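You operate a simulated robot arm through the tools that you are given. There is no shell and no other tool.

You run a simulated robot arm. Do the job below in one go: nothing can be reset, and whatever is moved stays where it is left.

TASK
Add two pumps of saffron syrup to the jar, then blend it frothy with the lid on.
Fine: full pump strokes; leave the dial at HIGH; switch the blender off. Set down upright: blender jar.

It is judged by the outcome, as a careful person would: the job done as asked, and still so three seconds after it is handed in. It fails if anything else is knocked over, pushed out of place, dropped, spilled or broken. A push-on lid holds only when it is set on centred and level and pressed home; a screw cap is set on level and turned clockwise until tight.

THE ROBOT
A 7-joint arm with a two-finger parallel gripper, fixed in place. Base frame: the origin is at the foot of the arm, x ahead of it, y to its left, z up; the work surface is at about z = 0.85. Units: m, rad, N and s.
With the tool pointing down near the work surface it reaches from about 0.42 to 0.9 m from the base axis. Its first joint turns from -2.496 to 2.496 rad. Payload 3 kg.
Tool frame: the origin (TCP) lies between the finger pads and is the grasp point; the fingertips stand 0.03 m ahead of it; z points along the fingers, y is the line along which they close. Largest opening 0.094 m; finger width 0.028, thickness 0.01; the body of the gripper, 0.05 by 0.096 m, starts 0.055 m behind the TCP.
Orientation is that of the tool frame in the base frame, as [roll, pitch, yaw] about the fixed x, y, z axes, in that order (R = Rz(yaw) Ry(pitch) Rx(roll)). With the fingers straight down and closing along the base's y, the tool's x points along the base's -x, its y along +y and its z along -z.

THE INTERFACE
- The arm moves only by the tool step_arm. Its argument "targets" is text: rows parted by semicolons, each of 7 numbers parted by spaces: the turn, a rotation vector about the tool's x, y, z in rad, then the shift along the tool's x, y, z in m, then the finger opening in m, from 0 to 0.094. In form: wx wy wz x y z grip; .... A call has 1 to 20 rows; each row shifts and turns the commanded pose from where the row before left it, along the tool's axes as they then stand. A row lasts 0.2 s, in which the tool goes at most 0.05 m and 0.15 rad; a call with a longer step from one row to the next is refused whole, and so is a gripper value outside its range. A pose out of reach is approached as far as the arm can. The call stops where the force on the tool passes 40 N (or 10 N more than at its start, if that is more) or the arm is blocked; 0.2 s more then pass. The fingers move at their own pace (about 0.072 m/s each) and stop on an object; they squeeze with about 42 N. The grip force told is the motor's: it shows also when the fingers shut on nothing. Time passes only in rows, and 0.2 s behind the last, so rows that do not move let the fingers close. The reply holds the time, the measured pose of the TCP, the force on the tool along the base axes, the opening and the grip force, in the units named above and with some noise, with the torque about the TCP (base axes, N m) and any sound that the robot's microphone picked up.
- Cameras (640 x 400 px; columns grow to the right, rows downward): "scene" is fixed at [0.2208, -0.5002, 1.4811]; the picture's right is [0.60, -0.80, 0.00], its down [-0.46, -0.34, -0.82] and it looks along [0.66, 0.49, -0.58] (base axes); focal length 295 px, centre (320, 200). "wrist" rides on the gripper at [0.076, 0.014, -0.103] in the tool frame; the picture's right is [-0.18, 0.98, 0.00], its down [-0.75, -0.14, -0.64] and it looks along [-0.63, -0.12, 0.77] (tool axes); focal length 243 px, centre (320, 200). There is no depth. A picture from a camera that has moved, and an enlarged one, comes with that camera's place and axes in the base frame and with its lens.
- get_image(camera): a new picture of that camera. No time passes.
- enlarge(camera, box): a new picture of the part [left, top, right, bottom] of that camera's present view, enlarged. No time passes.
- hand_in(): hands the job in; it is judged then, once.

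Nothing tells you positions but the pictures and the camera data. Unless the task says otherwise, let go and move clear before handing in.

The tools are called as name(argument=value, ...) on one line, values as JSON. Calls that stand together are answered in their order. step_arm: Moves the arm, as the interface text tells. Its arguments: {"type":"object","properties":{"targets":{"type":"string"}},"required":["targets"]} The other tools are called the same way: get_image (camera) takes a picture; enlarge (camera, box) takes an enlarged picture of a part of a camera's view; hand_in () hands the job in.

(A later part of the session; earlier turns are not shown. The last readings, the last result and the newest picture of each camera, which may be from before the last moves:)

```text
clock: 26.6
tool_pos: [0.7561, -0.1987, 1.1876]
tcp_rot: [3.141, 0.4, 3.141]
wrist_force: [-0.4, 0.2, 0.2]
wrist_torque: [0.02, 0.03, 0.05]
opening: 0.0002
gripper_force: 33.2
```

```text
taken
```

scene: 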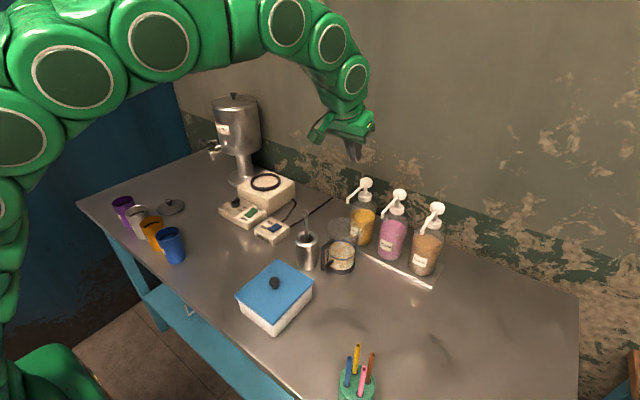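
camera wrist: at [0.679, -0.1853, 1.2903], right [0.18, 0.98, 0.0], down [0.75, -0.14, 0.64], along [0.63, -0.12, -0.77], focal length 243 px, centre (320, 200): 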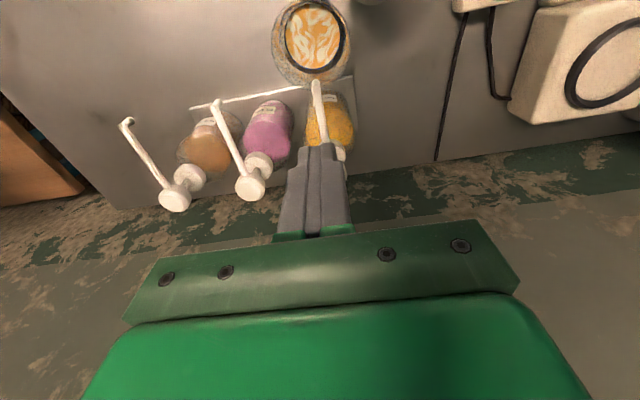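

step_arm(targets="0 0 0 -0.0309 -0.0005 0.013 0; 0 0 0 -0.0309 -0.0005 0.013 0; 0 0 0 0.0097 0 0.023 0; 0 0 0 0.0097 0 0.023 0; 0 0 0 0 0 0 0")

enlarge(camera="scene", box=[310, 130, 420, 210])

get_image(camera="wrist")

```text
clock: 27.8
tool_pos: [0.8213, -0.1999, 1.1386]
tcp_rot: [3.141, 0.401, 3.141]
wrist_force: [0.0, 0.1, 0.5]
wrist_torque: [-0.01, -0.04, -0.02]
opening: 0.0
gripper_force: 32.9
```

```text
5.00 times, centred on (365, 170) of scene
camera zoom: at [0.2208, -0.5002, 1.4811], right [0.6, -0.8, 0.0], down [-0.46, -0.34, -0.82], along [0.66, 0.49, -0.58], focal length 1474 px, centre (95, 350)
```

zoom: 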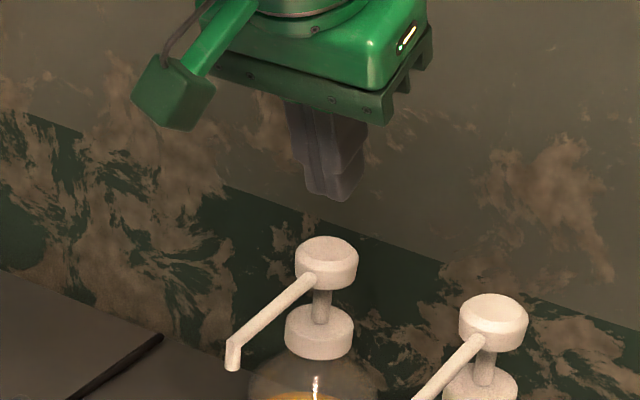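

```text
taken
camera wrist: at [0.7115, -0.1861, 1.2033], right [0.17, 0.98, 0.07], down [0.44, -0.14, 0.89], along [0.88, -0.12, -0.46], focal length 243 px, centre (320, 200)
```

wrist: 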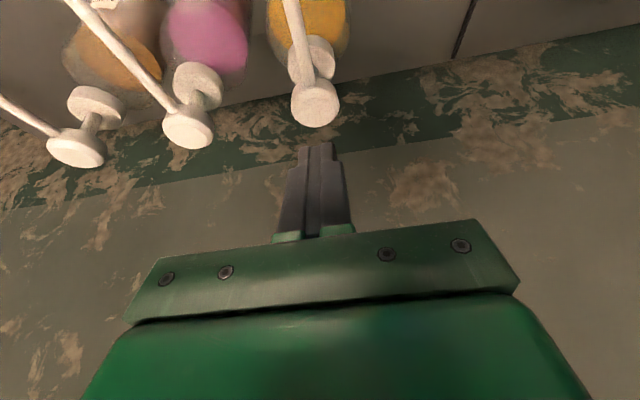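

The fingertips are right above the pump head. Descending gently toward contact.

step_arm(targets="0 0 0 0.00195 0 0.0046 0; 0 0 0 0.00195 0 0.0046 0; 0 0 0 0.00195 0 0.0046 0; 0 0 0 0.00195 0 0.0046 0; 0 0 0 0 0 0 0")

enlarge(camera="scene", box=[310, 150, 420, 230])

```text
clock: 29.0
tool_pos: [0.8223, -0.1993, 1.1179]
tcp_rot: [-3.141, 0.4, 3.141]
wrist_force: [-0.5, -0.7, 1.1]
wrist_torque: [0.02, -0.01, -0.01]
opening: 0.0001
gripper_force: 32.5
```

```text
5.00 times, centred on (365, 190) of scene
camera zoom: at [0.2208, -0.5002, 1.4811], right [0.6, -0.8, 0.0], down [-0.46, -0.34, -0.82], along [0.66, 0.49, -0.58], focal length 1474 px, centre (95, 250)
```

zoom: 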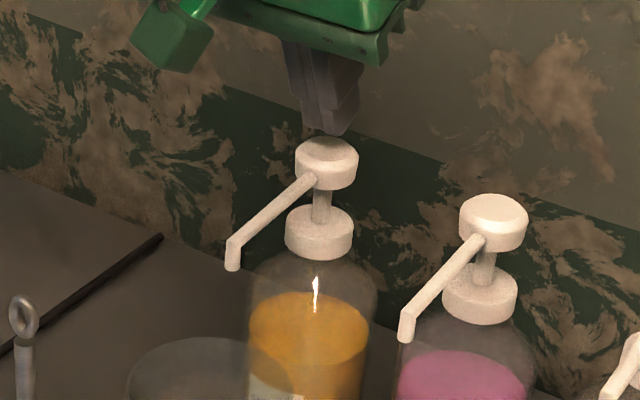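

Contact is imminent. I'll press down steadily until the pump bottoms out.

step_arm(targets="0 0 0 0.00117 0 0.00276 0; 0 0 0 0.00117 0 0.00276 0; 0 0 0 0.00117 0 0.00276 0; 0 0 0 0 0 0 0")

enlarge(camera="scene", box=[310, 150, 420, 230])

```text
clock: 30.0
tool_pos: [0.8211, -0.2006, 1.1071]
tcp_rot: [3.141, 0.401, 3.141]
wrist_force: [-0.2, 0.1, -0.6]
wrist_torque: [-0.01, 0.0, -0.01]
opening: 0.0
gripper_force: 32.8
```

```text
5.00 times, centred on (365, 190) of scene
camera zoom: at [0.2208, -0.5002, 1.4811], right [0.6, -0.8, 0.0], down [-0.46, -0.34, -0.82], along [0.66, 0.49, -0.58], focal length 1474 px, centre (95, 250)
```

zoom: 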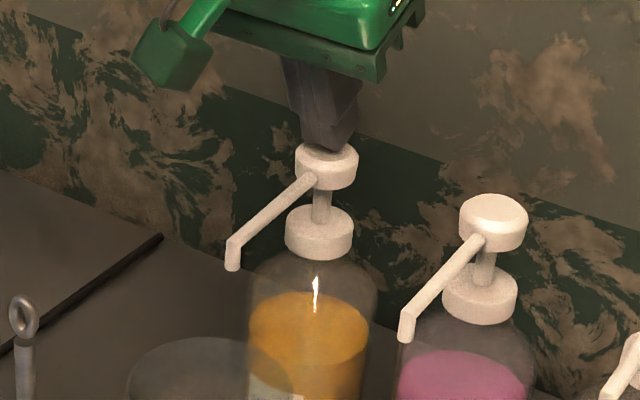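

step_arm(targets="0 0 0 0.00156 0 0.00368 0; 0 0 0 0.00156 0 0.00368 0; 0 0 0 0.00156 0 0.00368 0; 0 0 0 0.00156 0 0.00368 0; 0 0 0 0.00156 0 0.00368 0; 0 0 0 0.00156 0 0.00368 0; 0 0 0 0.00156 0 0.00368 0; 0 0 0 0.00156 0 0.00368 0; 0 0 0 0.00156 0 0.00368 0; 0 0 0 0.00156 0 0.00368 0")

enlarge(camera="scene", box=[310, 150, 420, 230])

enlarge(camera="scene", box=[310, 170, 400, 280])

```text
clock: 31.4
tool_pos: [0.8226, -0.2008, 1.0893]
tcp_rot: [-3.141, 0.408, 3.141]
wrist_force: [-3.2, 1.5, 21.4]
wrist_torque: [0.09, 0.12, -0.06]
opening: 0.0
gripper_force: 33.1
stopped in row 6: the force on the tool passed its limit at 44 N (the readings are from after the stop); the commanded pose is now the measured one
```

```text
5.00 times, centred on (365, 190) of scene
camera zoom: at [0.2208, -0.5002, 1.4811], right [0.6, -0.8, 0.0], down [-0.46, -0.34, -0.82], along [0.66, 0.49, -0.58], focal length 1474 px, centre (95, 250)
```

zoom: 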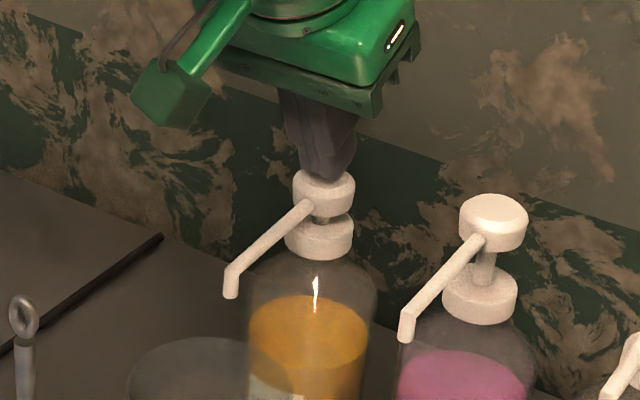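

```text
3.64 times, centred on (355, 225) of scene
camera zoom: at [0.2208, -0.5002, 1.4811], right [0.6, -0.8, 0.0], down [-0.46, -0.34, -0.82], along [0.66, 0.49, -0.58], focal length 1072 px, centre (193, 109)
```

zoom: 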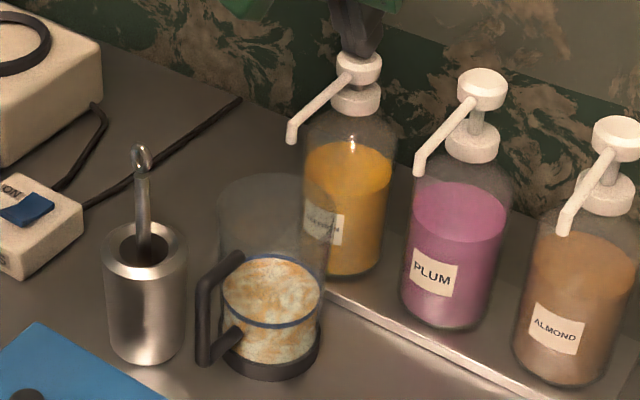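

The pump bottomed out: the head travelled about 17 mm and hit the stop. I'll raise the tool to let the head return fully and look at the jar from above.

step_arm(targets="0 0 0 -0.00156 0 -0.00368 0; 0 0 0 -0.00156 0 -0.00368 0; 0 0 0 -0.00156 0 -0.00368 0; 0 0 0 -0.00156 0 -0.00368 0; 0 0 0 -0.00156 0 -0.00368 0; 0 0 0 -0.00156 0 -0.00368 0; 0 0 0 -0.00156 0 -0.00368 0; 0 0 0 0 0 0 0")

enlarge(camera="scene", box=[310, 150, 420, 230])

enlarge(camera="scene", box=[320, 210, 370, 280])

get_image(camera="wrist")

```text
clock: 33.2
tool_pos: [0.8229, -0.2003, 1.116]
tcp_rot: [-3.141, 0.403, -3.141]
wrist_force: [0.3, 0.2, 0.0]
wrist_torque: [-0.03, 0.0, -0.04]
opening: 0.0
gripper_force: 32.9
```

```text
5.00 times, centred on (365, 190) of scene
camera zoom: at [0.2208, -0.5002, 1.4811], right [0.6, -0.8, 0.0], down [-0.46, -0.34, -0.82], along [0.66, 0.49, -0.58], focal length 1474 px, centre (95, 250)
```

zoom: 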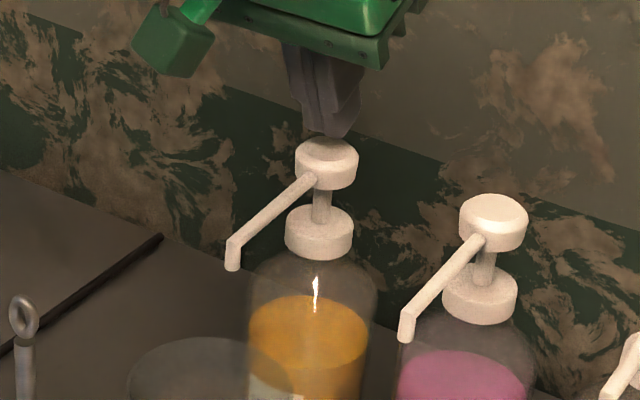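

```text
5.71 times, centred on (345, 245) of scene
camera zoom: at [0.2208, -0.5002, 1.4811], right [0.6, -0.8, 0.0], down [-0.46, -0.34, -0.82], along [0.66, 0.49, -0.58], focal length 1685 px, centre (177, -57)
```

zoom: 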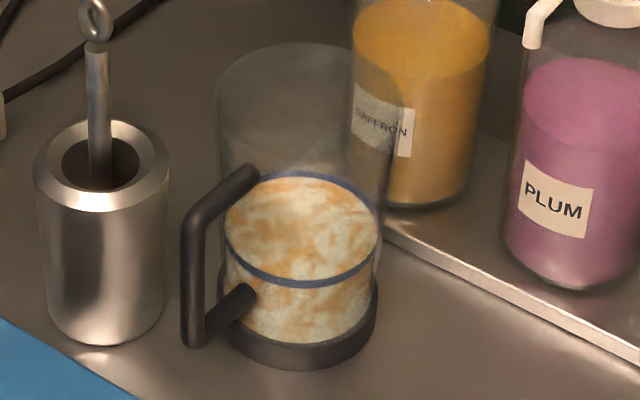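

```text
taken
camera wrist: at [0.7124, -0.1862, 1.1805], right [0.17, 0.98, 0.07], down [0.44, -0.14, 0.89], along [0.88, -0.12, -0.46], focal length 243 px, centre (320, 200)
```

wrist: 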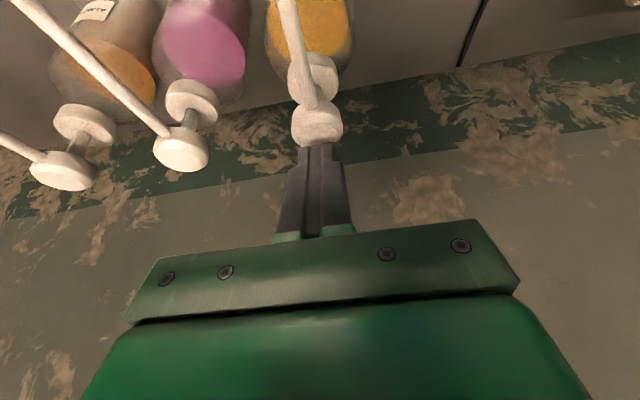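

enlarge(camera="scene", box=[340, 170, 400, 210])

enlarge(camera="scene", box=[325, 235, 365, 265])

```text
10.00 times, centred on (370, 190) of scene
camera zoom: at [0.2208, -0.5002, 1.4811], right [0.6, -0.8, 0.0], down [-0.46, -0.34, -0.82], along [0.66, 0.49, -0.58], focal length 2948 px, centre (-180, 300)
```

zoom: 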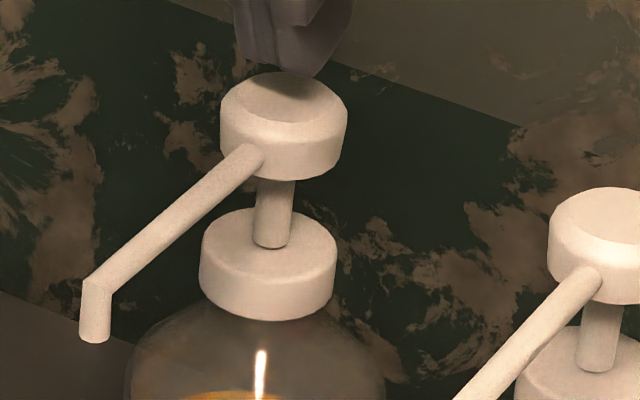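

```text
13.33 times, centred on (345, 250) of scene
camera zoom: at [0.2208, -0.5002, 1.4811], right [0.6, -0.8, 0.0], down [-0.46, -0.34, -0.82], along [0.66, 0.49, -0.58], focal length 3931 px, centre (-13, -467)
```

zoom: 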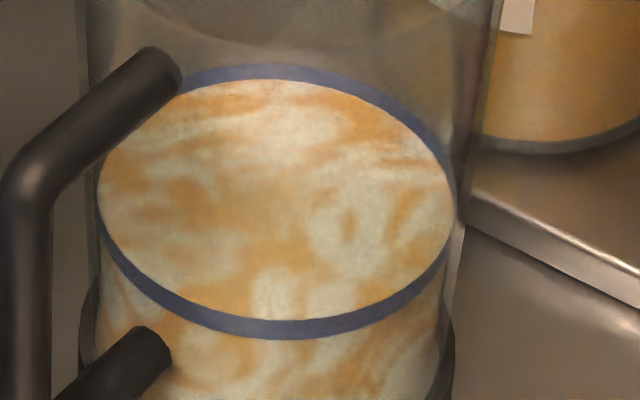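

The head is fully up and the bottle level dropped clearly for that one full stroke (the earlier nudge was only a small fraction). Now the second full stroke.

step_arm(targets="0 0 0 0.00156 0 0.00368 0; 0 0 0 0.00156 0 0.00368 0; 0 0 0 0.00156 0 0.00368 0; 0 0 0 0.00156 0 0.00368 0; 0 0 0 0.00156 0 0.00368 0; 0 0 0 0.00156 0 0.00368 0; 0 0 0 0.00156 0 0.00368 0; 0 0 0 0.00156 0 0.00368 0; 0 0 0 0.00156 0 0.00368 0; 0 0 0 0.00156 0 0.00368 0")

enlarge(camera="scene", box=[340, 170, 400, 210])

```text
clock: 35.0
tool_pos: [0.8229, -0.1997, 1.0909]
tcp_rot: [-3.139, 0.41, -3.141]
wrist_force: [-3.3, 2.2, 22.2]
wrist_torque: [0.03, 0.13, -0.08]
opening: 0.0
gripper_force: 33.0
stopped in row 8: the force on the tool passed its limit at 44 N (the readings are from after the stop); the commanded pose is now the measured one
```

```text
10.00 times, centred on (370, 190) of scene
camera zoom: at [0.2208, -0.5002, 1.4811], right [0.6, -0.8, 0.0], down [-0.46, -0.34, -0.82], along [0.66, 0.49, -0.58], focal length 2948 px, centre (-180, 300)
```

zoom: 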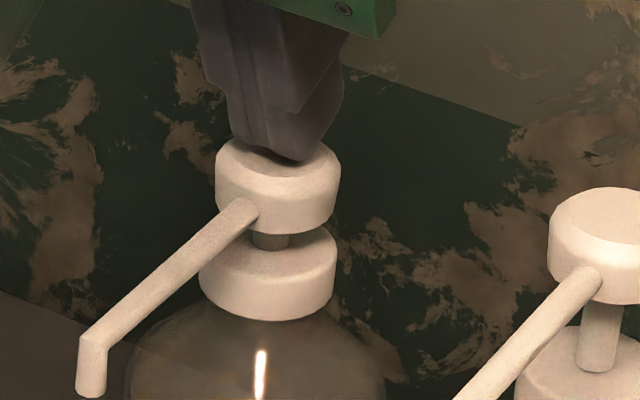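

The head is about 18 mm down. To be sure that it is truly at the bottom, I'll press slightly further in this same stroke.

step_arm(targets="0 0 0 0.0004 0 0.0009 0; 0 0 0 0.0004 0 0.0009 0; 0 0 0 0.0004 0 0.0009 0; 0 0 0 0.0004 0 0.0009 0; 0 0 0 0.0004 0 0.0009 0; 0 0 0 0.0004 0 0.0009 0")

enlarge(camera="scene", box=[340, 170, 400, 210])

```text
clock: 35.6
tool_pos: [0.8238, -0.1994, 1.0885]
tcp_rot: [-3.137, 0.416, -3.141]
wrist_force: [-2.2, 1.3, 21.9]
wrist_torque: [0.1, 0.1, -0.06]
opening: 0.0
gripper_force: 32.8
stopped in row 3: the force on the tool passed its limit at 42 N (the readings are from after the stop); the commanded pose is now the measured one
```

```text
10.00 times, centred on (370, 190) of scene
camera zoom: at [0.2208, -0.5002, 1.4811], right [0.6, -0.8, 0.0], down [-0.46, -0.34, -0.82], along [0.66, 0.49, -0.58], focal length 2948 px, centre (-180, 300)
```

zoom: 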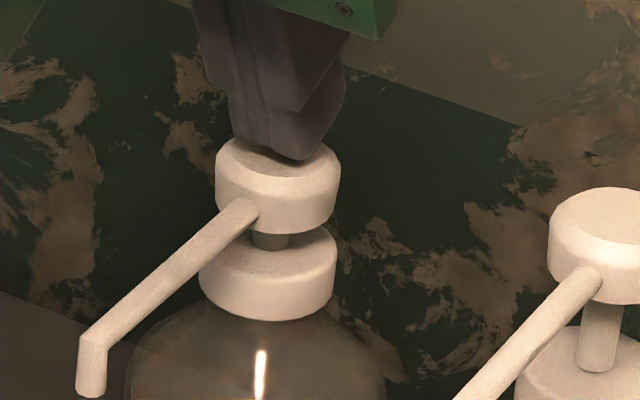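

The head did not move any further, so it was at its hard stop. Releasing upward and checking.

step_arm(targets="0 0 0 -0.00156 0 -0.00368 0; 0 0 0 -0.00156 0 -0.00368 0; 0 0 0 -0.00156 0 -0.00368 0; 0 0 0 -0.00156 0 -0.00368 0; 0 0 0 -0.00156 0 -0.00368 0; 0 0 0 -0.00156 0 -0.00368 0; 0 0 0 -0.00156 0 -0.00368 0; 0 0 0 -0.004 0 -0.0095 0; 0 0 0 -0.008 0 -0.0185 0; 0 0 0 -0.008 0 -0.0185 0; 0 0 0 -0.012 0 -0.027 0; 0 0 0 0 0 0 0")

enlarge(camera="scene", box=[310, 170, 400, 280])

enlarge(camera="scene", box=[325, 235, 365, 265])

```text
clock: 38.2
tool_pos: [0.8243, -0.1991, 1.1957]
tcp_rot: [-3.139, 0.413, -3.139]
wrist_force: [-0.1, -0.8, 0.8]
wrist_torque: [-0.02, 0.01, 0.01]
opening: 0.0
gripper_force: 32.9
```

```text
3.64 times, centred on (355, 225) of scene
camera zoom: at [0.2208, -0.5002, 1.4811], right [0.6, -0.8, 0.0], down [-0.46, -0.34, -0.82], along [0.66, 0.49, -0.58], focal length 1072 px, centre (193, 109)
```

zoom: 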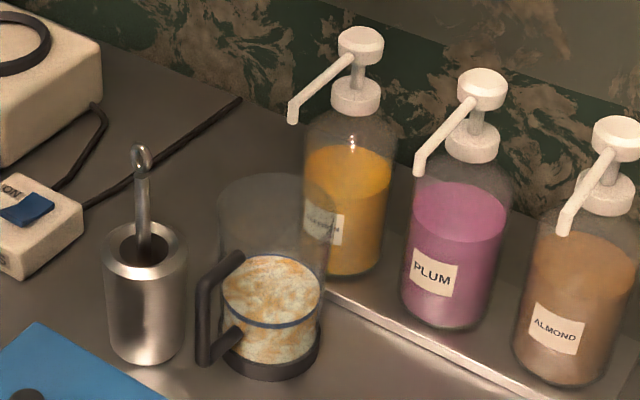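

```text
13.33 times, centred on (345, 250) of scene
camera zoom: at [0.2208, -0.5002, 1.4811], right [0.6, -0.8, 0.0], down [-0.46, -0.34, -0.82], along [0.66, 0.49, -0.58], focal length 3931 px, centre (-13, -467)
```

zoom: 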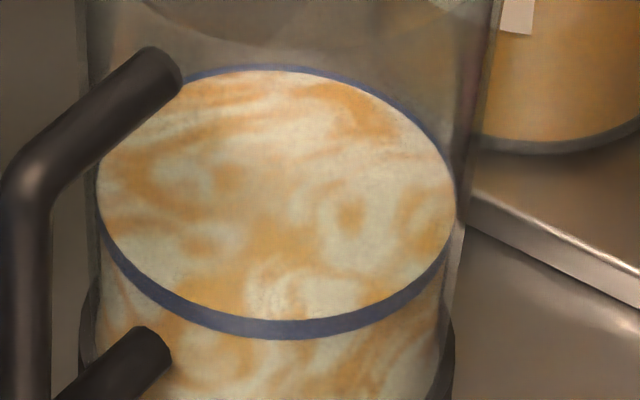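

Two full strokes are in and nothing has spilled. Before lifting the jar I'll look closely at the blender base, panel and ring to plan the placement.

step_arm(targets="0 0 0 0.0367 0 -0.016 0; 0 0 0 0.0367 0 -0.016 0; 0 0 0 0.0367 0 -0.016 0; 0 0 0 0.0367 0 -0.016 0; 0 0.137 0 0 0 0 0.02; 0 0.137 0 0 0 0 0.05; 0 0.137 0 0 0 0 0.094; 0 0 0 0 0.041 0 0.094; 0 0 0 0 0.041 0 0.094; 0 0 0 0 0.041 0 0.094; 0 0 0 0 0.041 0 0.094; 0 0 0 0 0.041 0 0.094; 0 0 0 0 0.041 0 0.094; 0 0 0 0 0.041 0 0.094; 0 0 0 0 0.041 0 0.094; 0 0 0 0 0.041 0 0.094; 0 0 0 0 0 0 0.094")

get_image(camera="wrist")

get_image(camera="scene")

```text
clock: 41.8
tool_pos: [0.6627, 0.1687, 1.1955]
tcp_rot: [-3.14, 0.001, 3.142]
wrist_force: [0.1, 0.1, 0.6]
wrist_torque: [0.04, -0.03, -0.02]
opening: 0.0938
gripper_force: 0.1
```

```text
taken
camera wrist: at [0.5863, 0.1824, 1.2987], right [0.18, 0.98, 0.0], down [0.75, -0.14, 0.64], along [0.63, -0.12, -0.77], focal length 243 px, centre (320, 200)
```

wrist: 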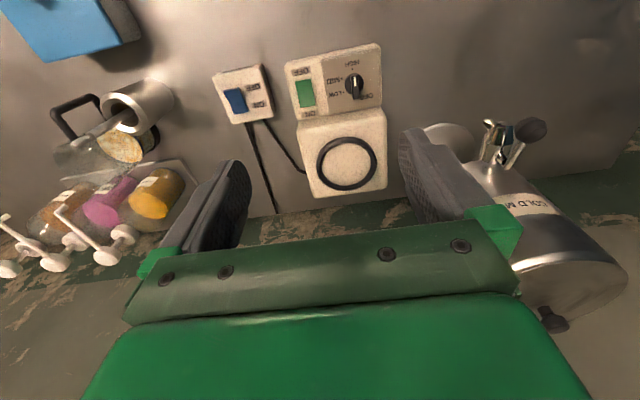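

```text
taken
```

scene: 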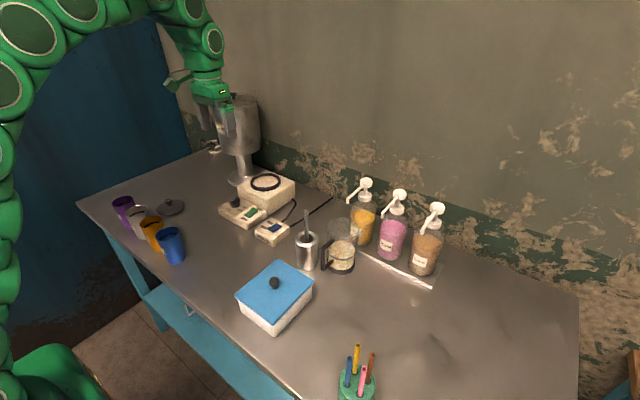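

enlarge(camera="wrist", box=[200, 30, 400, 210])

enlarge(camera="wrist", box=[280, 40, 390, 120])

enlarge(camera="scene", box=[215, 165, 305, 250])

```text
2.22 times, centred on (300, 120) of wrist
camera zoom: at [0.5863, 0.1824, 1.2987], right [0.18, 0.98, 0.0], down [0.75, -0.14, 0.64], along [0.63, -0.12, -0.77], focal length 539 px, centre (364, 378)
```

zoom: 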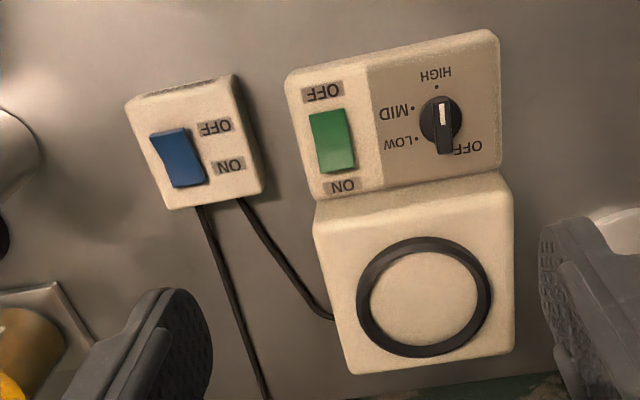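

```text
5.00 times, centred on (335, 80) of wrist
camera zoom: at [0.5863, 0.1824, 1.2987], right [0.18, 0.98, 0.0], down [0.75, -0.14, 0.64], along [0.63, -0.12, -0.77], focal length 1213 px, centre (245, 800)
```

zoom: 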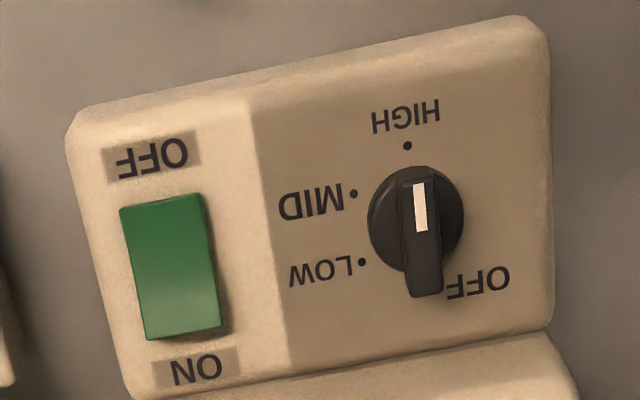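

```text
4.71 times, centred on (260, 208) of scene
camera zoom: at [0.2208, -0.5002, 1.4811], right [0.6, -0.8, 0.0], down [-0.46, -0.34, -0.82], along [0.66, 0.49, -0.58], focal length 1388 px, centre (602, 165)
```

zoom: 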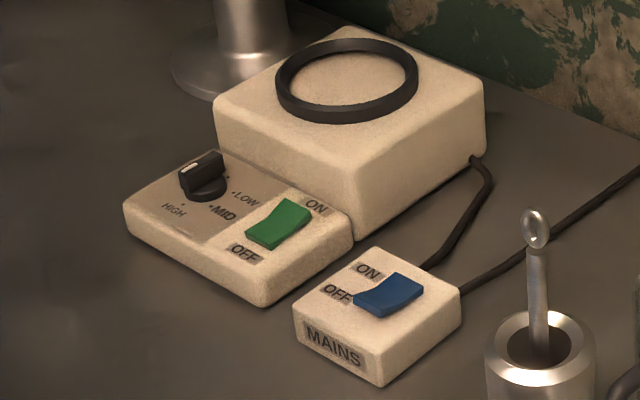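

The dial's white mark lies on the HIGH half, so it already appears to be at HIGH. The ring is centred around (0.819,0.188) at z≈0.93. I'll zoom in for accuracy and to read the rockers.

enlarge(camera="wrist", box=[300, 125, 395, 205])

enlarge(camera="scene", box=[240, 160, 300, 200])

enlarge(camera="scene", box=[220, 192, 270, 230])

enlarge(camera="scene", box=[250, 215, 300, 250])

enlarge(camera="wrist", box=[205, 60, 285, 130])

```text
5.00 times, centred on (348, 165) of wrist
camera zoom: at [0.5863, 0.1824, 1.2987], right [0.18, 0.98, 0.0], down [0.75, -0.14, 0.64], along [0.63, -0.12, -0.77], focal length 1213 px, centre (182, 375)
```

zoom: 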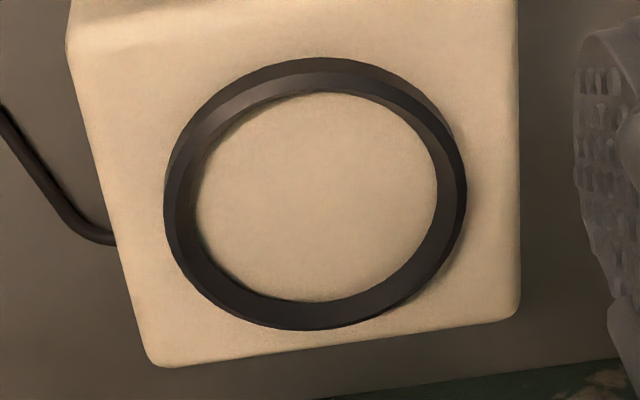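

```text
10.00 times, centred on (270, 180) of scene
camera zoom: at [0.2208, -0.5002, 1.4811], right [0.6, -0.8, 0.0], down [-0.46, -0.34, -0.82], along [0.66, 0.49, -0.58], focal length 2948 px, centre (820, 400)
```

zoom: 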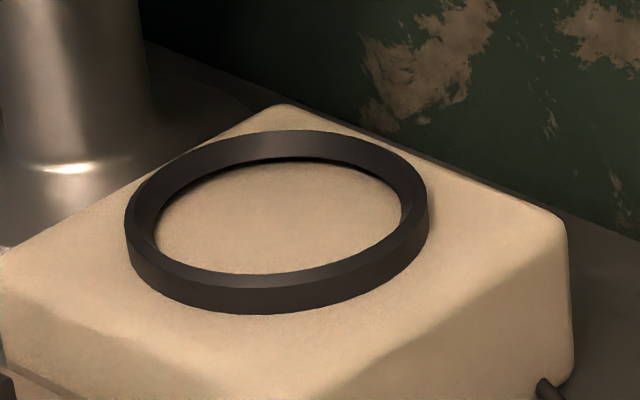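

```text
10.53 times, centred on (245, 211) of scene
camera zoom: at [0.2208, -0.5002, 1.4811], right [0.6, -0.8, 0.0], down [-0.46, -0.34, -0.82], along [0.66, 0.49, -0.58], focal length 3104 px, centre (1110, 84)
```

zoom: 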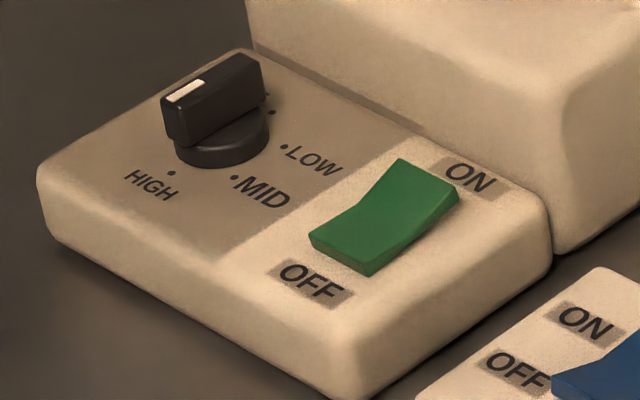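

```text
11.43 times, centred on (275, 232) of scene
camera zoom: at [0.2208, -0.5002, 1.4811], right [0.6, -0.8, 0.0], down [-0.46, -0.34, -0.82], along [0.66, 0.49, -0.58], focal length 3370 px, centre (834, -171)
```

zoom: 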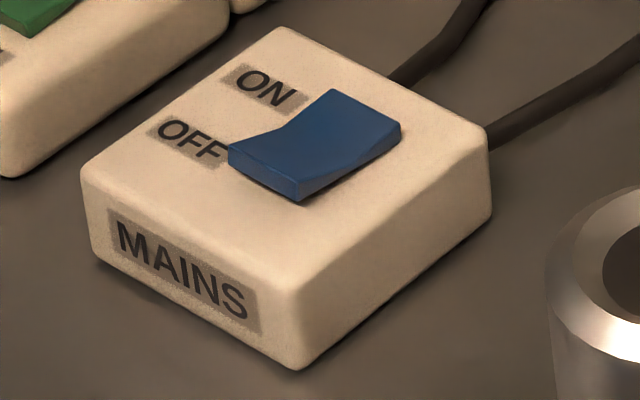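

```text
5.71 times, centred on (245, 95) of wrist
camera zoom: at [0.5863, 0.1824, 1.2987], right [0.18, 0.98, 0.0], down [0.75, -0.14, 0.64], along [0.63, -0.12, -0.77], focal length 1386 px, centre (749, 800)
```

zoom: 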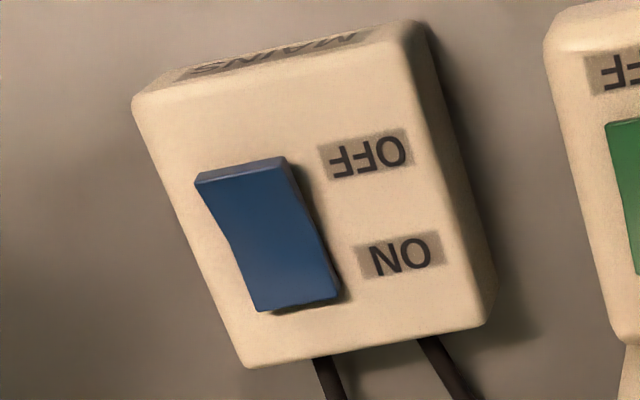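

The rockers show the mains ON (its OFF end is raised), the blender switch OFF, and the dial at HIGH. For the 3 mm placement clearance I need the ring centre precisely, so I'll take a closer view.

step_arm(targets="0 0 0 -0.0193 0.0046 0.0364 0.094; 0 0 0 -0.0193 0.0046 0.0364 0.094; 0 0 0 -0.0193 0.0046 0.0364 0.094; 0 0 0 -0.0193 0.0046 0.0364 0.094; 0 0 0 0 0 0 0.094; 0 0 0 0 0 0 0.094")

get_image(camera="wrist")

enlarge(camera="wrist", box=[240, 110, 400, 230])

```text
clock: 43.2
tool_pos: [0.7388, 0.1864, 1.0493]
tcp_rot: [-3.139, 0.0, -3.141]
wrist_force: [-0.2, -0.7, -0.1]
wrist_torque: [0.02, 0.0, 0.01]
opening: 0.0939
gripper_force: 0.0
```

```text
taken
camera wrist: at [0.6632, 0.2009, 1.1527], right [0.18, 0.98, 0.0], down [0.75, -0.14, 0.64], along [0.63, -0.12, -0.77], focal length 243 px, centre (320, 200)
```

wrist: 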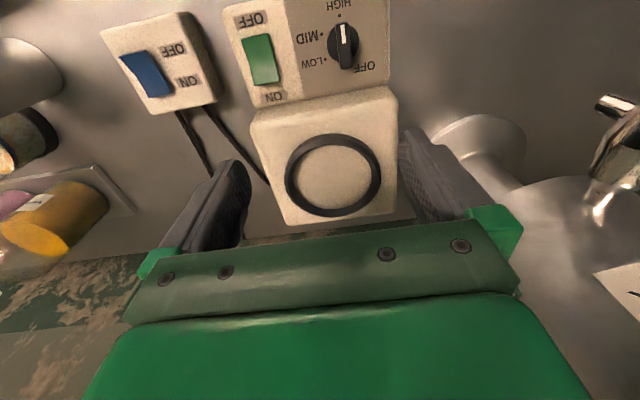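

```text
3.33 times, centred on (320, 170) of wrist
camera zoom: at [0.6632, 0.2009, 1.1527], right [0.18, 0.98, 0.0], down [0.75, -0.14, 0.64], along [0.63, -0.12, -0.77], focal length 809 px, centre (320, 300)
```

zoom: 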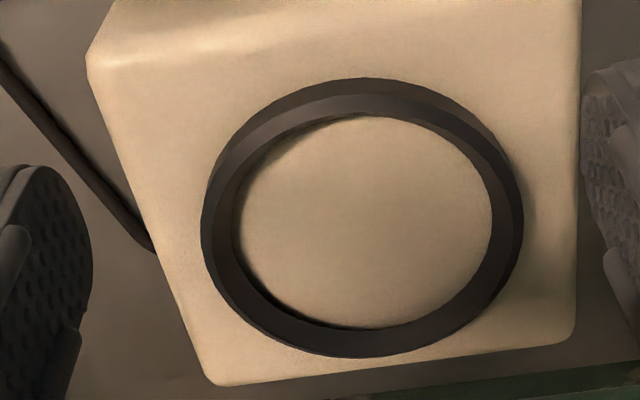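

Ring centre is about (0.8175,0.186) with the top at z≈0.93. Now I'll take the same kind of view of the jar to get its axis equally precisely.

step_arm(targets="0 0 0 0 0 -0.03 0.094; 0 0 0 0 0 -0.03 0.094; 0 0 0 0.0101 -0.0391 0 0.094; 0 0 0 0.0101 -0.0391 0 0.094; 0 0 0 0.0101 -0.0391 0 0.094; 0 0 0 0.0101 -0.0391 0 0.094; 0 0 0 0.0101 -0.0391 0 0.094; 0 0 0 0.0101 -0.0391 0 0.094; 0 0 0 0.0101 -0.0391 0 0.094; 0 0 0 0.0101 -0.0391 0 0.094; 0 0 0 0.0101 -0.0391 0 0.094; 0 0 0 0.0101 -0.0391 0 0.094; 0 0 0 0 0 0 0.094; 0 0 0 0 0 0 0.094")

get_image(camera="wrist")

enlarge(camera="wrist", box=[240, 50, 400, 210])

```text
clock: 46.2
tool_pos: [0.6402, -0.2015, 1.1104]
tcp_rot: [-3.139, 0.002, 3.141]
wrist_force: [-0.4, 0.0, 0.8]
wrist_torque: [0.02, 0.02, 0.0]
opening: 0.0939
gripper_force: 0.1
```

```text
taken
camera wrist: at [0.5633, -0.1884, 1.2128], right [0.18, 0.98, 0.0], down [0.75, -0.14, 0.64], along [0.63, -0.12, -0.77], focal length 243 px, centre (320, 200)
```

wrist: 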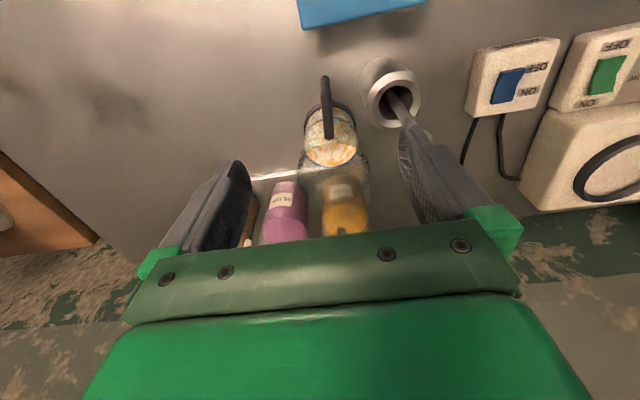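

```text
2.50 times, centred on (320, 130) of wrist
camera zoom: at [0.5633, -0.1884, 1.2128], right [0.18, 0.98, 0.0], down [0.75, -0.14, 0.64], along [0.63, -0.12, -0.77], focal length 606 px, centre (320, 375)
```

zoom: 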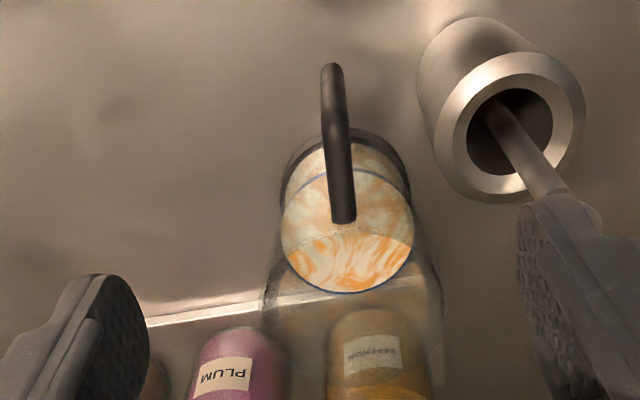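

enlarge(camera="scene", box=[315, 205, 375, 280])

```text
5.33 times, centred on (345, 242) of scene
camera zoom: at [0.2208, -0.5002, 1.4811], right [0.6, -0.8, 0.0], down [-0.46, -0.34, -0.82], along [0.66, 0.49, -0.58], focal length 1572 px, centre (187, -27)
```

zoom: 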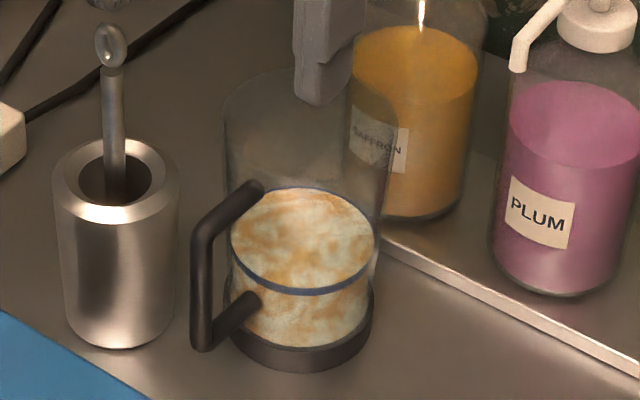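

Jar axis ≈ (0.718,-0.2025), rim z≈0.978. I'll tilt again and come in along the clear path from the front to grip it slightly lower than before.

step_arm(targets="0 -0.15 0 0 0 0 0.094; 0 -0.15 0 0 0 0 0.094; 0 -0.15 0 0 0 0 0.094; 0 -0.15 0 0 -0.001 0 0.094; 0 0 0 0.0037 0 0.0277 0.094; 0 0 0 0.0037 0 0.0277 0.094; 0 0 0 0.0037 0 0.0277 0.094; 0 0 0 0.0037 0 0.0277 0.094; 0 0 0 0.0037 0 0.0277 0.094; 0 0 0 0 0 0 0.094; 0 0 0 0 0 0 0.094")

get_image(camera="wrist")

enlarge(camera="scene", box=[310, 170, 400, 280])

```text
clock: 48.6
tool_pos: [0.7029, -0.2033, 0.9849]
tcp_rot: [-3.139, 0.603, -3.141]
wrist_force: [-0.3, 0.8, -0.2]
wrist_torque: [-0.01, 0.0, 0.0]
opening: 0.094
gripper_force: 0.1
```

```text
taken
camera wrist: at [0.5815, -0.1901, 1.0275], right [0.15, 0.98, 0.1], down [0.26, -0.14, 0.96], along [0.95, -0.12, -0.28], focal length 243 px, centre (320, 200)
```

wrist: 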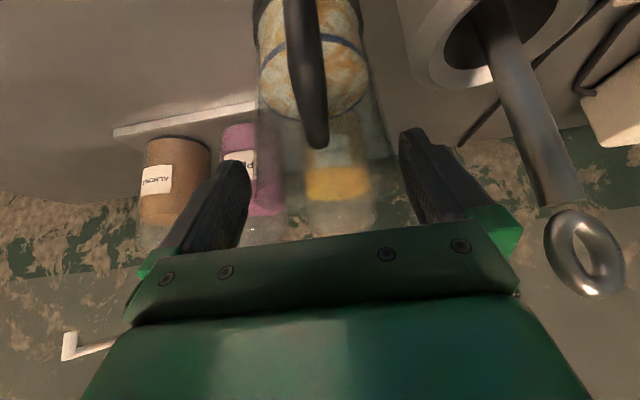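

```text
3.64 times, centred on (355, 225) of scene
camera zoom: at [0.2208, -0.5002, 1.4811], right [0.6, -0.8, 0.0], down [-0.46, -0.34, -0.82], along [0.66, 0.49, -0.58], focal length 1072 px, centre (193, 109)
```

zoom: 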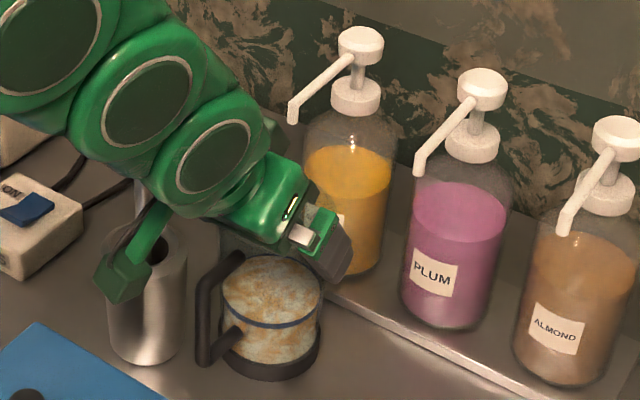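

step_arm(targets="0 0 0 -0.0025 0.0005 0.0096 0.094; 0 0 0 -0.0026 0 0.0096 0.094; 0 0 0 0 0 0 0.094; 0 0 0 0 0 0 0.086; 0 0 0 0 0 0 0.078; 0 0 0 0 0 0 0.06; 0 0 0 0 0 0 0.04; 0 0 0 0 0 0 0.04")

enlarge(camera="scene", box=[310, 170, 400, 280])

get_image(camera="wrist")

```text
clock: 50.4
tool_pos: [0.7177, -0.2041, 0.973]
tcp_rot: [-3.14, 0.601, -3.139]
wrist_force: [0.5, 1.0, -0.2]
wrist_torque: [-0.03, -0.05, 0.02]
opening: 0.0892
gripper_force: 42.2
```

```text
3.64 times, centred on (355, 225) of scene
camera zoom: at [0.2208, -0.5002, 1.4811], right [0.6, -0.8, 0.0], down [-0.46, -0.34, -0.82], along [0.66, 0.49, -0.58], focal length 1072 px, centre (193, 109)
```

zoom: 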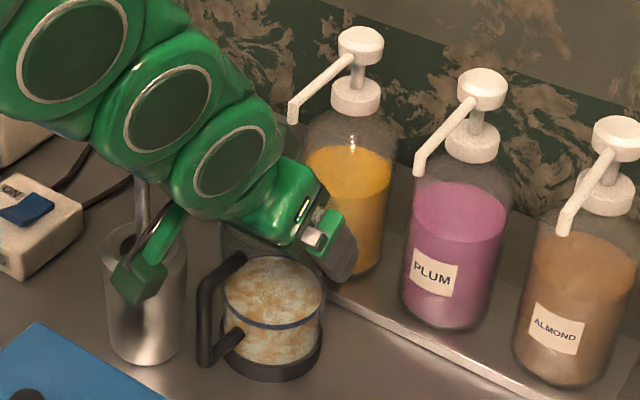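

```text
taken
camera wrist: at [0.5968, -0.19, 1.0147], right [0.15, 0.98, 0.1], down [0.26, -0.14, 0.96], along [0.95, -0.12, -0.28], focal length 243 px, centre (320, 200)
```

wrist: 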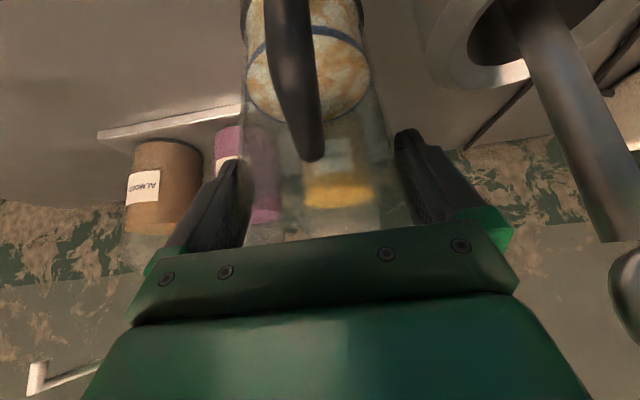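

Gripped at 0.089. I'll lift just a few mm and draw it straight back from under the nozzle.

step_arm(targets="0 0 0 -0.0023 0 -0.0033 0.04; 0 0 0 -0.0011 0 -0.0017 0.04; 0 0 0 0.0077 0 -0.0065 0.04; 0 0 0 0.0154 0 -0.013 0.04; 0 0 0 0.0154 0 -0.013 0.04; 0 0 0 0 0 0 0.04")

enlarge(camera="scene", box=[290, 170, 400, 290])

get_image(camera="wrist")

```text
clock: 51.8
tool_pos: [0.6673, -0.2045, 0.9839]
tcp_rot: [-3.137, 0.604, -3.139]
wrist_force: [14.9, -0.2, 0.7]
wrist_torque: [0.01, -0.68, -0.07]
opening: 0.0891
gripper_force: 41.7
```

```text
3.33 times, centred on (345, 230) of scene
camera zoom: at [0.2208, -0.5002, 1.4811], right [0.6, -0.8, 0.0], down [-0.46, -0.34, -0.82], along [0.66, 0.49, -0.58], focal length 983 px, centre (237, 100)
```

zoom: 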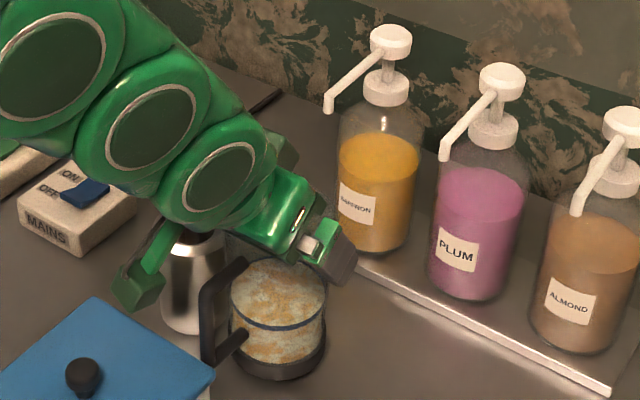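

```text
taken
camera wrist: at [0.547, -0.1908, 1.0263], right [0.15, 0.98, 0.1], down [0.26, -0.14, 0.96], along [0.95, -0.12, -0.27], focal length 243 px, centre (320, 200)
```

wrist: 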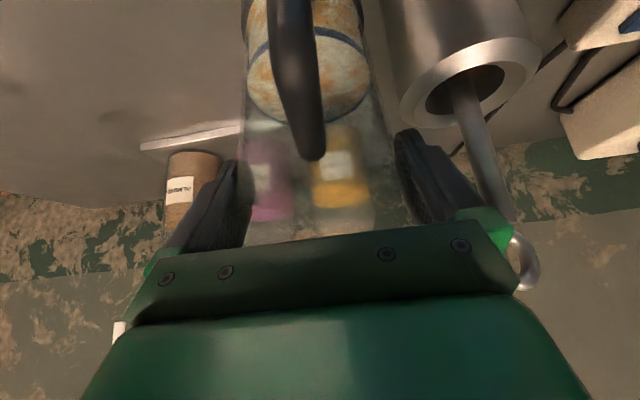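

The tool is being pushed +x with about 15 N: the +y finger or jar is bearing against the utensil cup. I'll back off away from it right away.

step_arm(targets="0 0 0 -0.0058 -0.004 0.004 0.04; 0 0 0 0 -0.012 0 0.04; 0 0 0 0 -0.012 0 0.04; 0 0 0 0 0 0 0.04")

get_image(camera="scene")

enlarge(camera="scene", box=[290, 170, 400, 290])

get_image(camera="wrist")

```text
clock: 52.8
tool_pos: [0.6759, -0.2326, 0.983]
tcp_rot: [-3.14, 0.603, -3.14]
wrist_force: [0.9, 0.6, -3.6]
wrist_torque: [-0.02, 0.0, 0.03]
opening: 0.0888
gripper_force: 42.1
```

```text
taken
```

scene: 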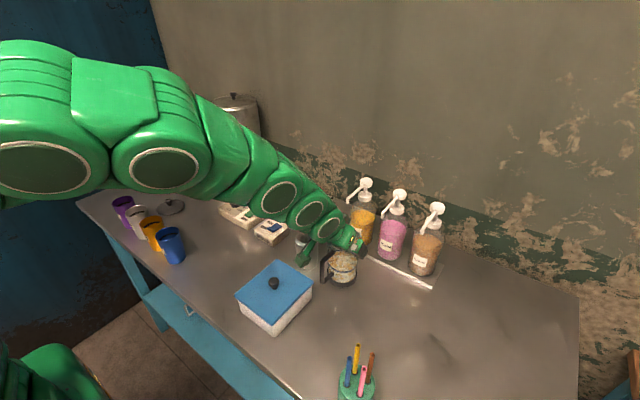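

```text
3.33 times, centred on (345, 230) of scene
camera zoom: at [0.2208, -0.5002, 1.4811], right [0.6, -0.8, 0.0], down [-0.46, -0.34, -0.82], along [0.66, 0.49, -0.58], focal length 983 px, centre (237, 100)
```

zoom: 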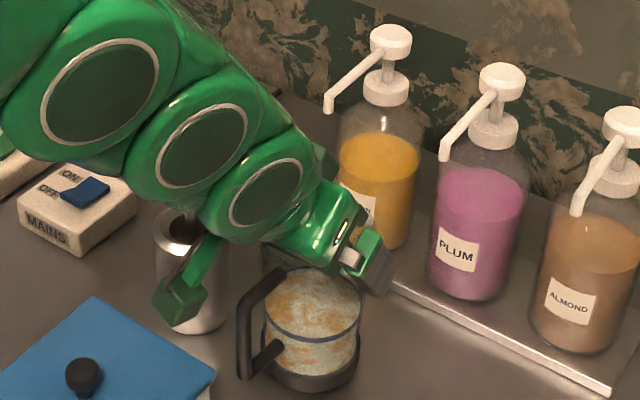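

```text
taken
camera wrist: at [0.554, -0.2185, 1.026], right [0.15, 0.98, 0.1], down [0.26, -0.14, 0.96], along [0.95, -0.12, -0.27], focal length 243 px, centre (320, 200)
```

wrist: 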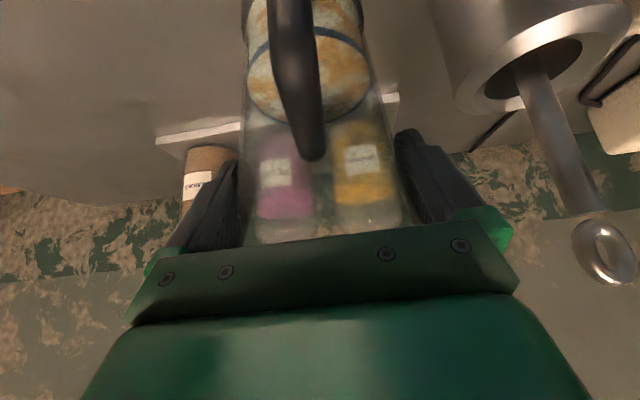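

The jar is free and held level, and the cup stands upright at essentially the same place. I'll lift the jar well above everything now.

step_arm(targets="0 0 0 0.005 -0.015 -0.003 0.04; 0 0 0 -0.0085 -0.005 -0.0124 0.04; 0 0 0 -0.0152 0 -0.0223 0.04; 0 0 0 -0.0152 0 -0.0223 0.04; 0 0 0 -0.0152 0 -0.0223 0.04; 0 0 0 -0.0152 0 -0.0223 0.04; 0 0 0 -0.0152 0 -0.0223 0.04; 0 0 0 -0.0152 0 -0.0223 0.04; 0 0 0 -0.0152 0 -0.0223 0.04; 0 0 0 -0.008 0 -0.011 0.04; 0 0 0 0 0 0 0.04")

get_image(camera="scene")

enlarge(camera="scene", box=[270, 190, 380, 290])

```text
clock: 55.2
tool_pos: [0.6666, -0.2521, 1.2015]
tcp_rot: [-3.139, 0.601, 3.141]
wrist_force: [0.5, 0.5, -3.6]
wrist_torque: [-0.02, -0.01, -0.02]
opening: 0.0885
gripper_force: 42.1
```

```text
taken
```

scene: 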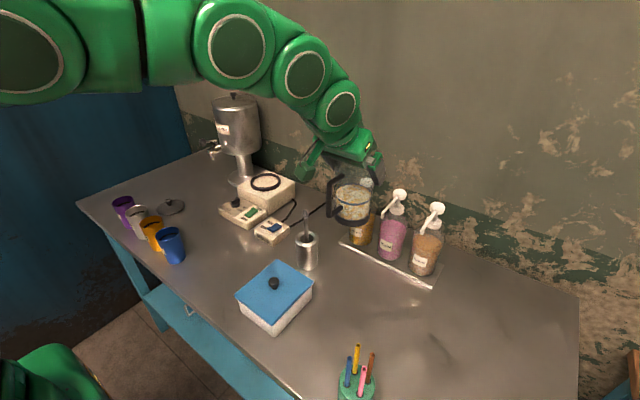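

```text
4.00 times, centred on (325, 240) of scene
camera zoom: at [0.2208, -0.5002, 1.4811], right [0.6, -0.8, 0.0], down [-0.46, -0.34, -0.82], along [0.66, 0.49, -0.58], focal length 1179 px, centre (300, 40)
```

zoom: 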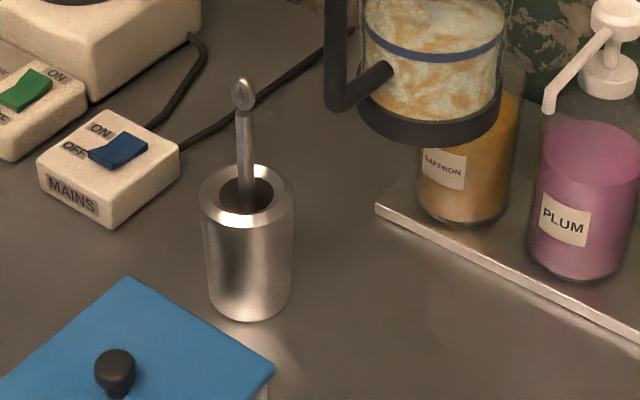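

The cup and spoon are still in place. The jar is held level at height; now I'll carry it across toward the blender base.

step_arm(targets="0 0 0 0.002 0.015 -0.001 0.04; 0 0 0 0.004 0.027 -0.003 0.04; 0 0 0 0.004 0.027 -0.003 0.04; 0 0 0 0.004 0.027 -0.003 0.04; 0 0 0 0 0.027 0 0.04; 0 0 0 0 0.027 0 0.04; 0 0 0 0 0.027 0 0.04; 0 0 0 0 0.027 0 0.04; 0 0 0 0 0.027 0 0.04; 0 0 0 0 0.027 0 0.04; 0 0 0 0 0.027 0 0.04; 0 0 0 0 0.027 0 0.04; 0 0 0 0 0.027 0 0.04; 0 0 0 0 0.015 0 0.04; 0 0 0 0 0 0 0.04")

get_image(camera="scene")

get_image(camera="wrist")

```text
clock: 58.4
tool_pos: [0.6505, 0.1015, 1.1995]
tcp_rot: [-3.138, 0.6, -3.141]
wrist_force: [0.6, 0.3, -3.2]
wrist_torque: [0.01, -0.05, 0.0]
opening: 0.0887
gripper_force: 41.9
```

```text
taken
```

scene: 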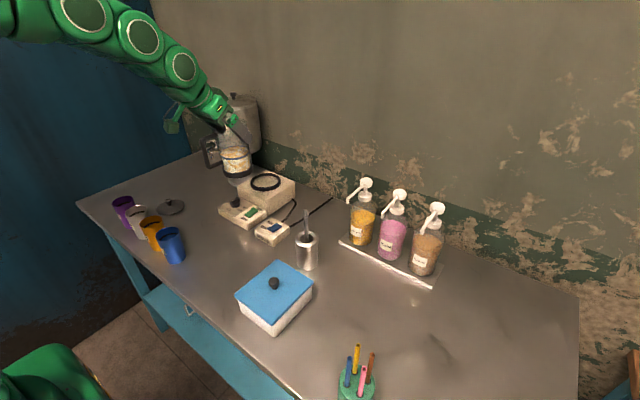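

```text
taken
camera wrist: at [0.53, 0.116, 1.2423], right [0.15, 0.98, 0.1], down [0.26, -0.14, 0.96], along [0.95, -0.12, -0.28], focal length 243 px, centre (320, 200)
```

wrist: 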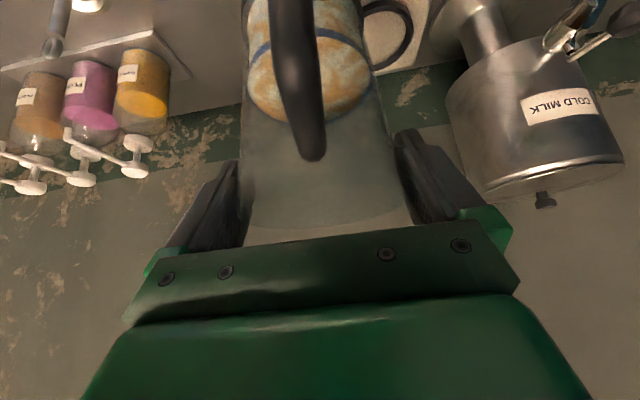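

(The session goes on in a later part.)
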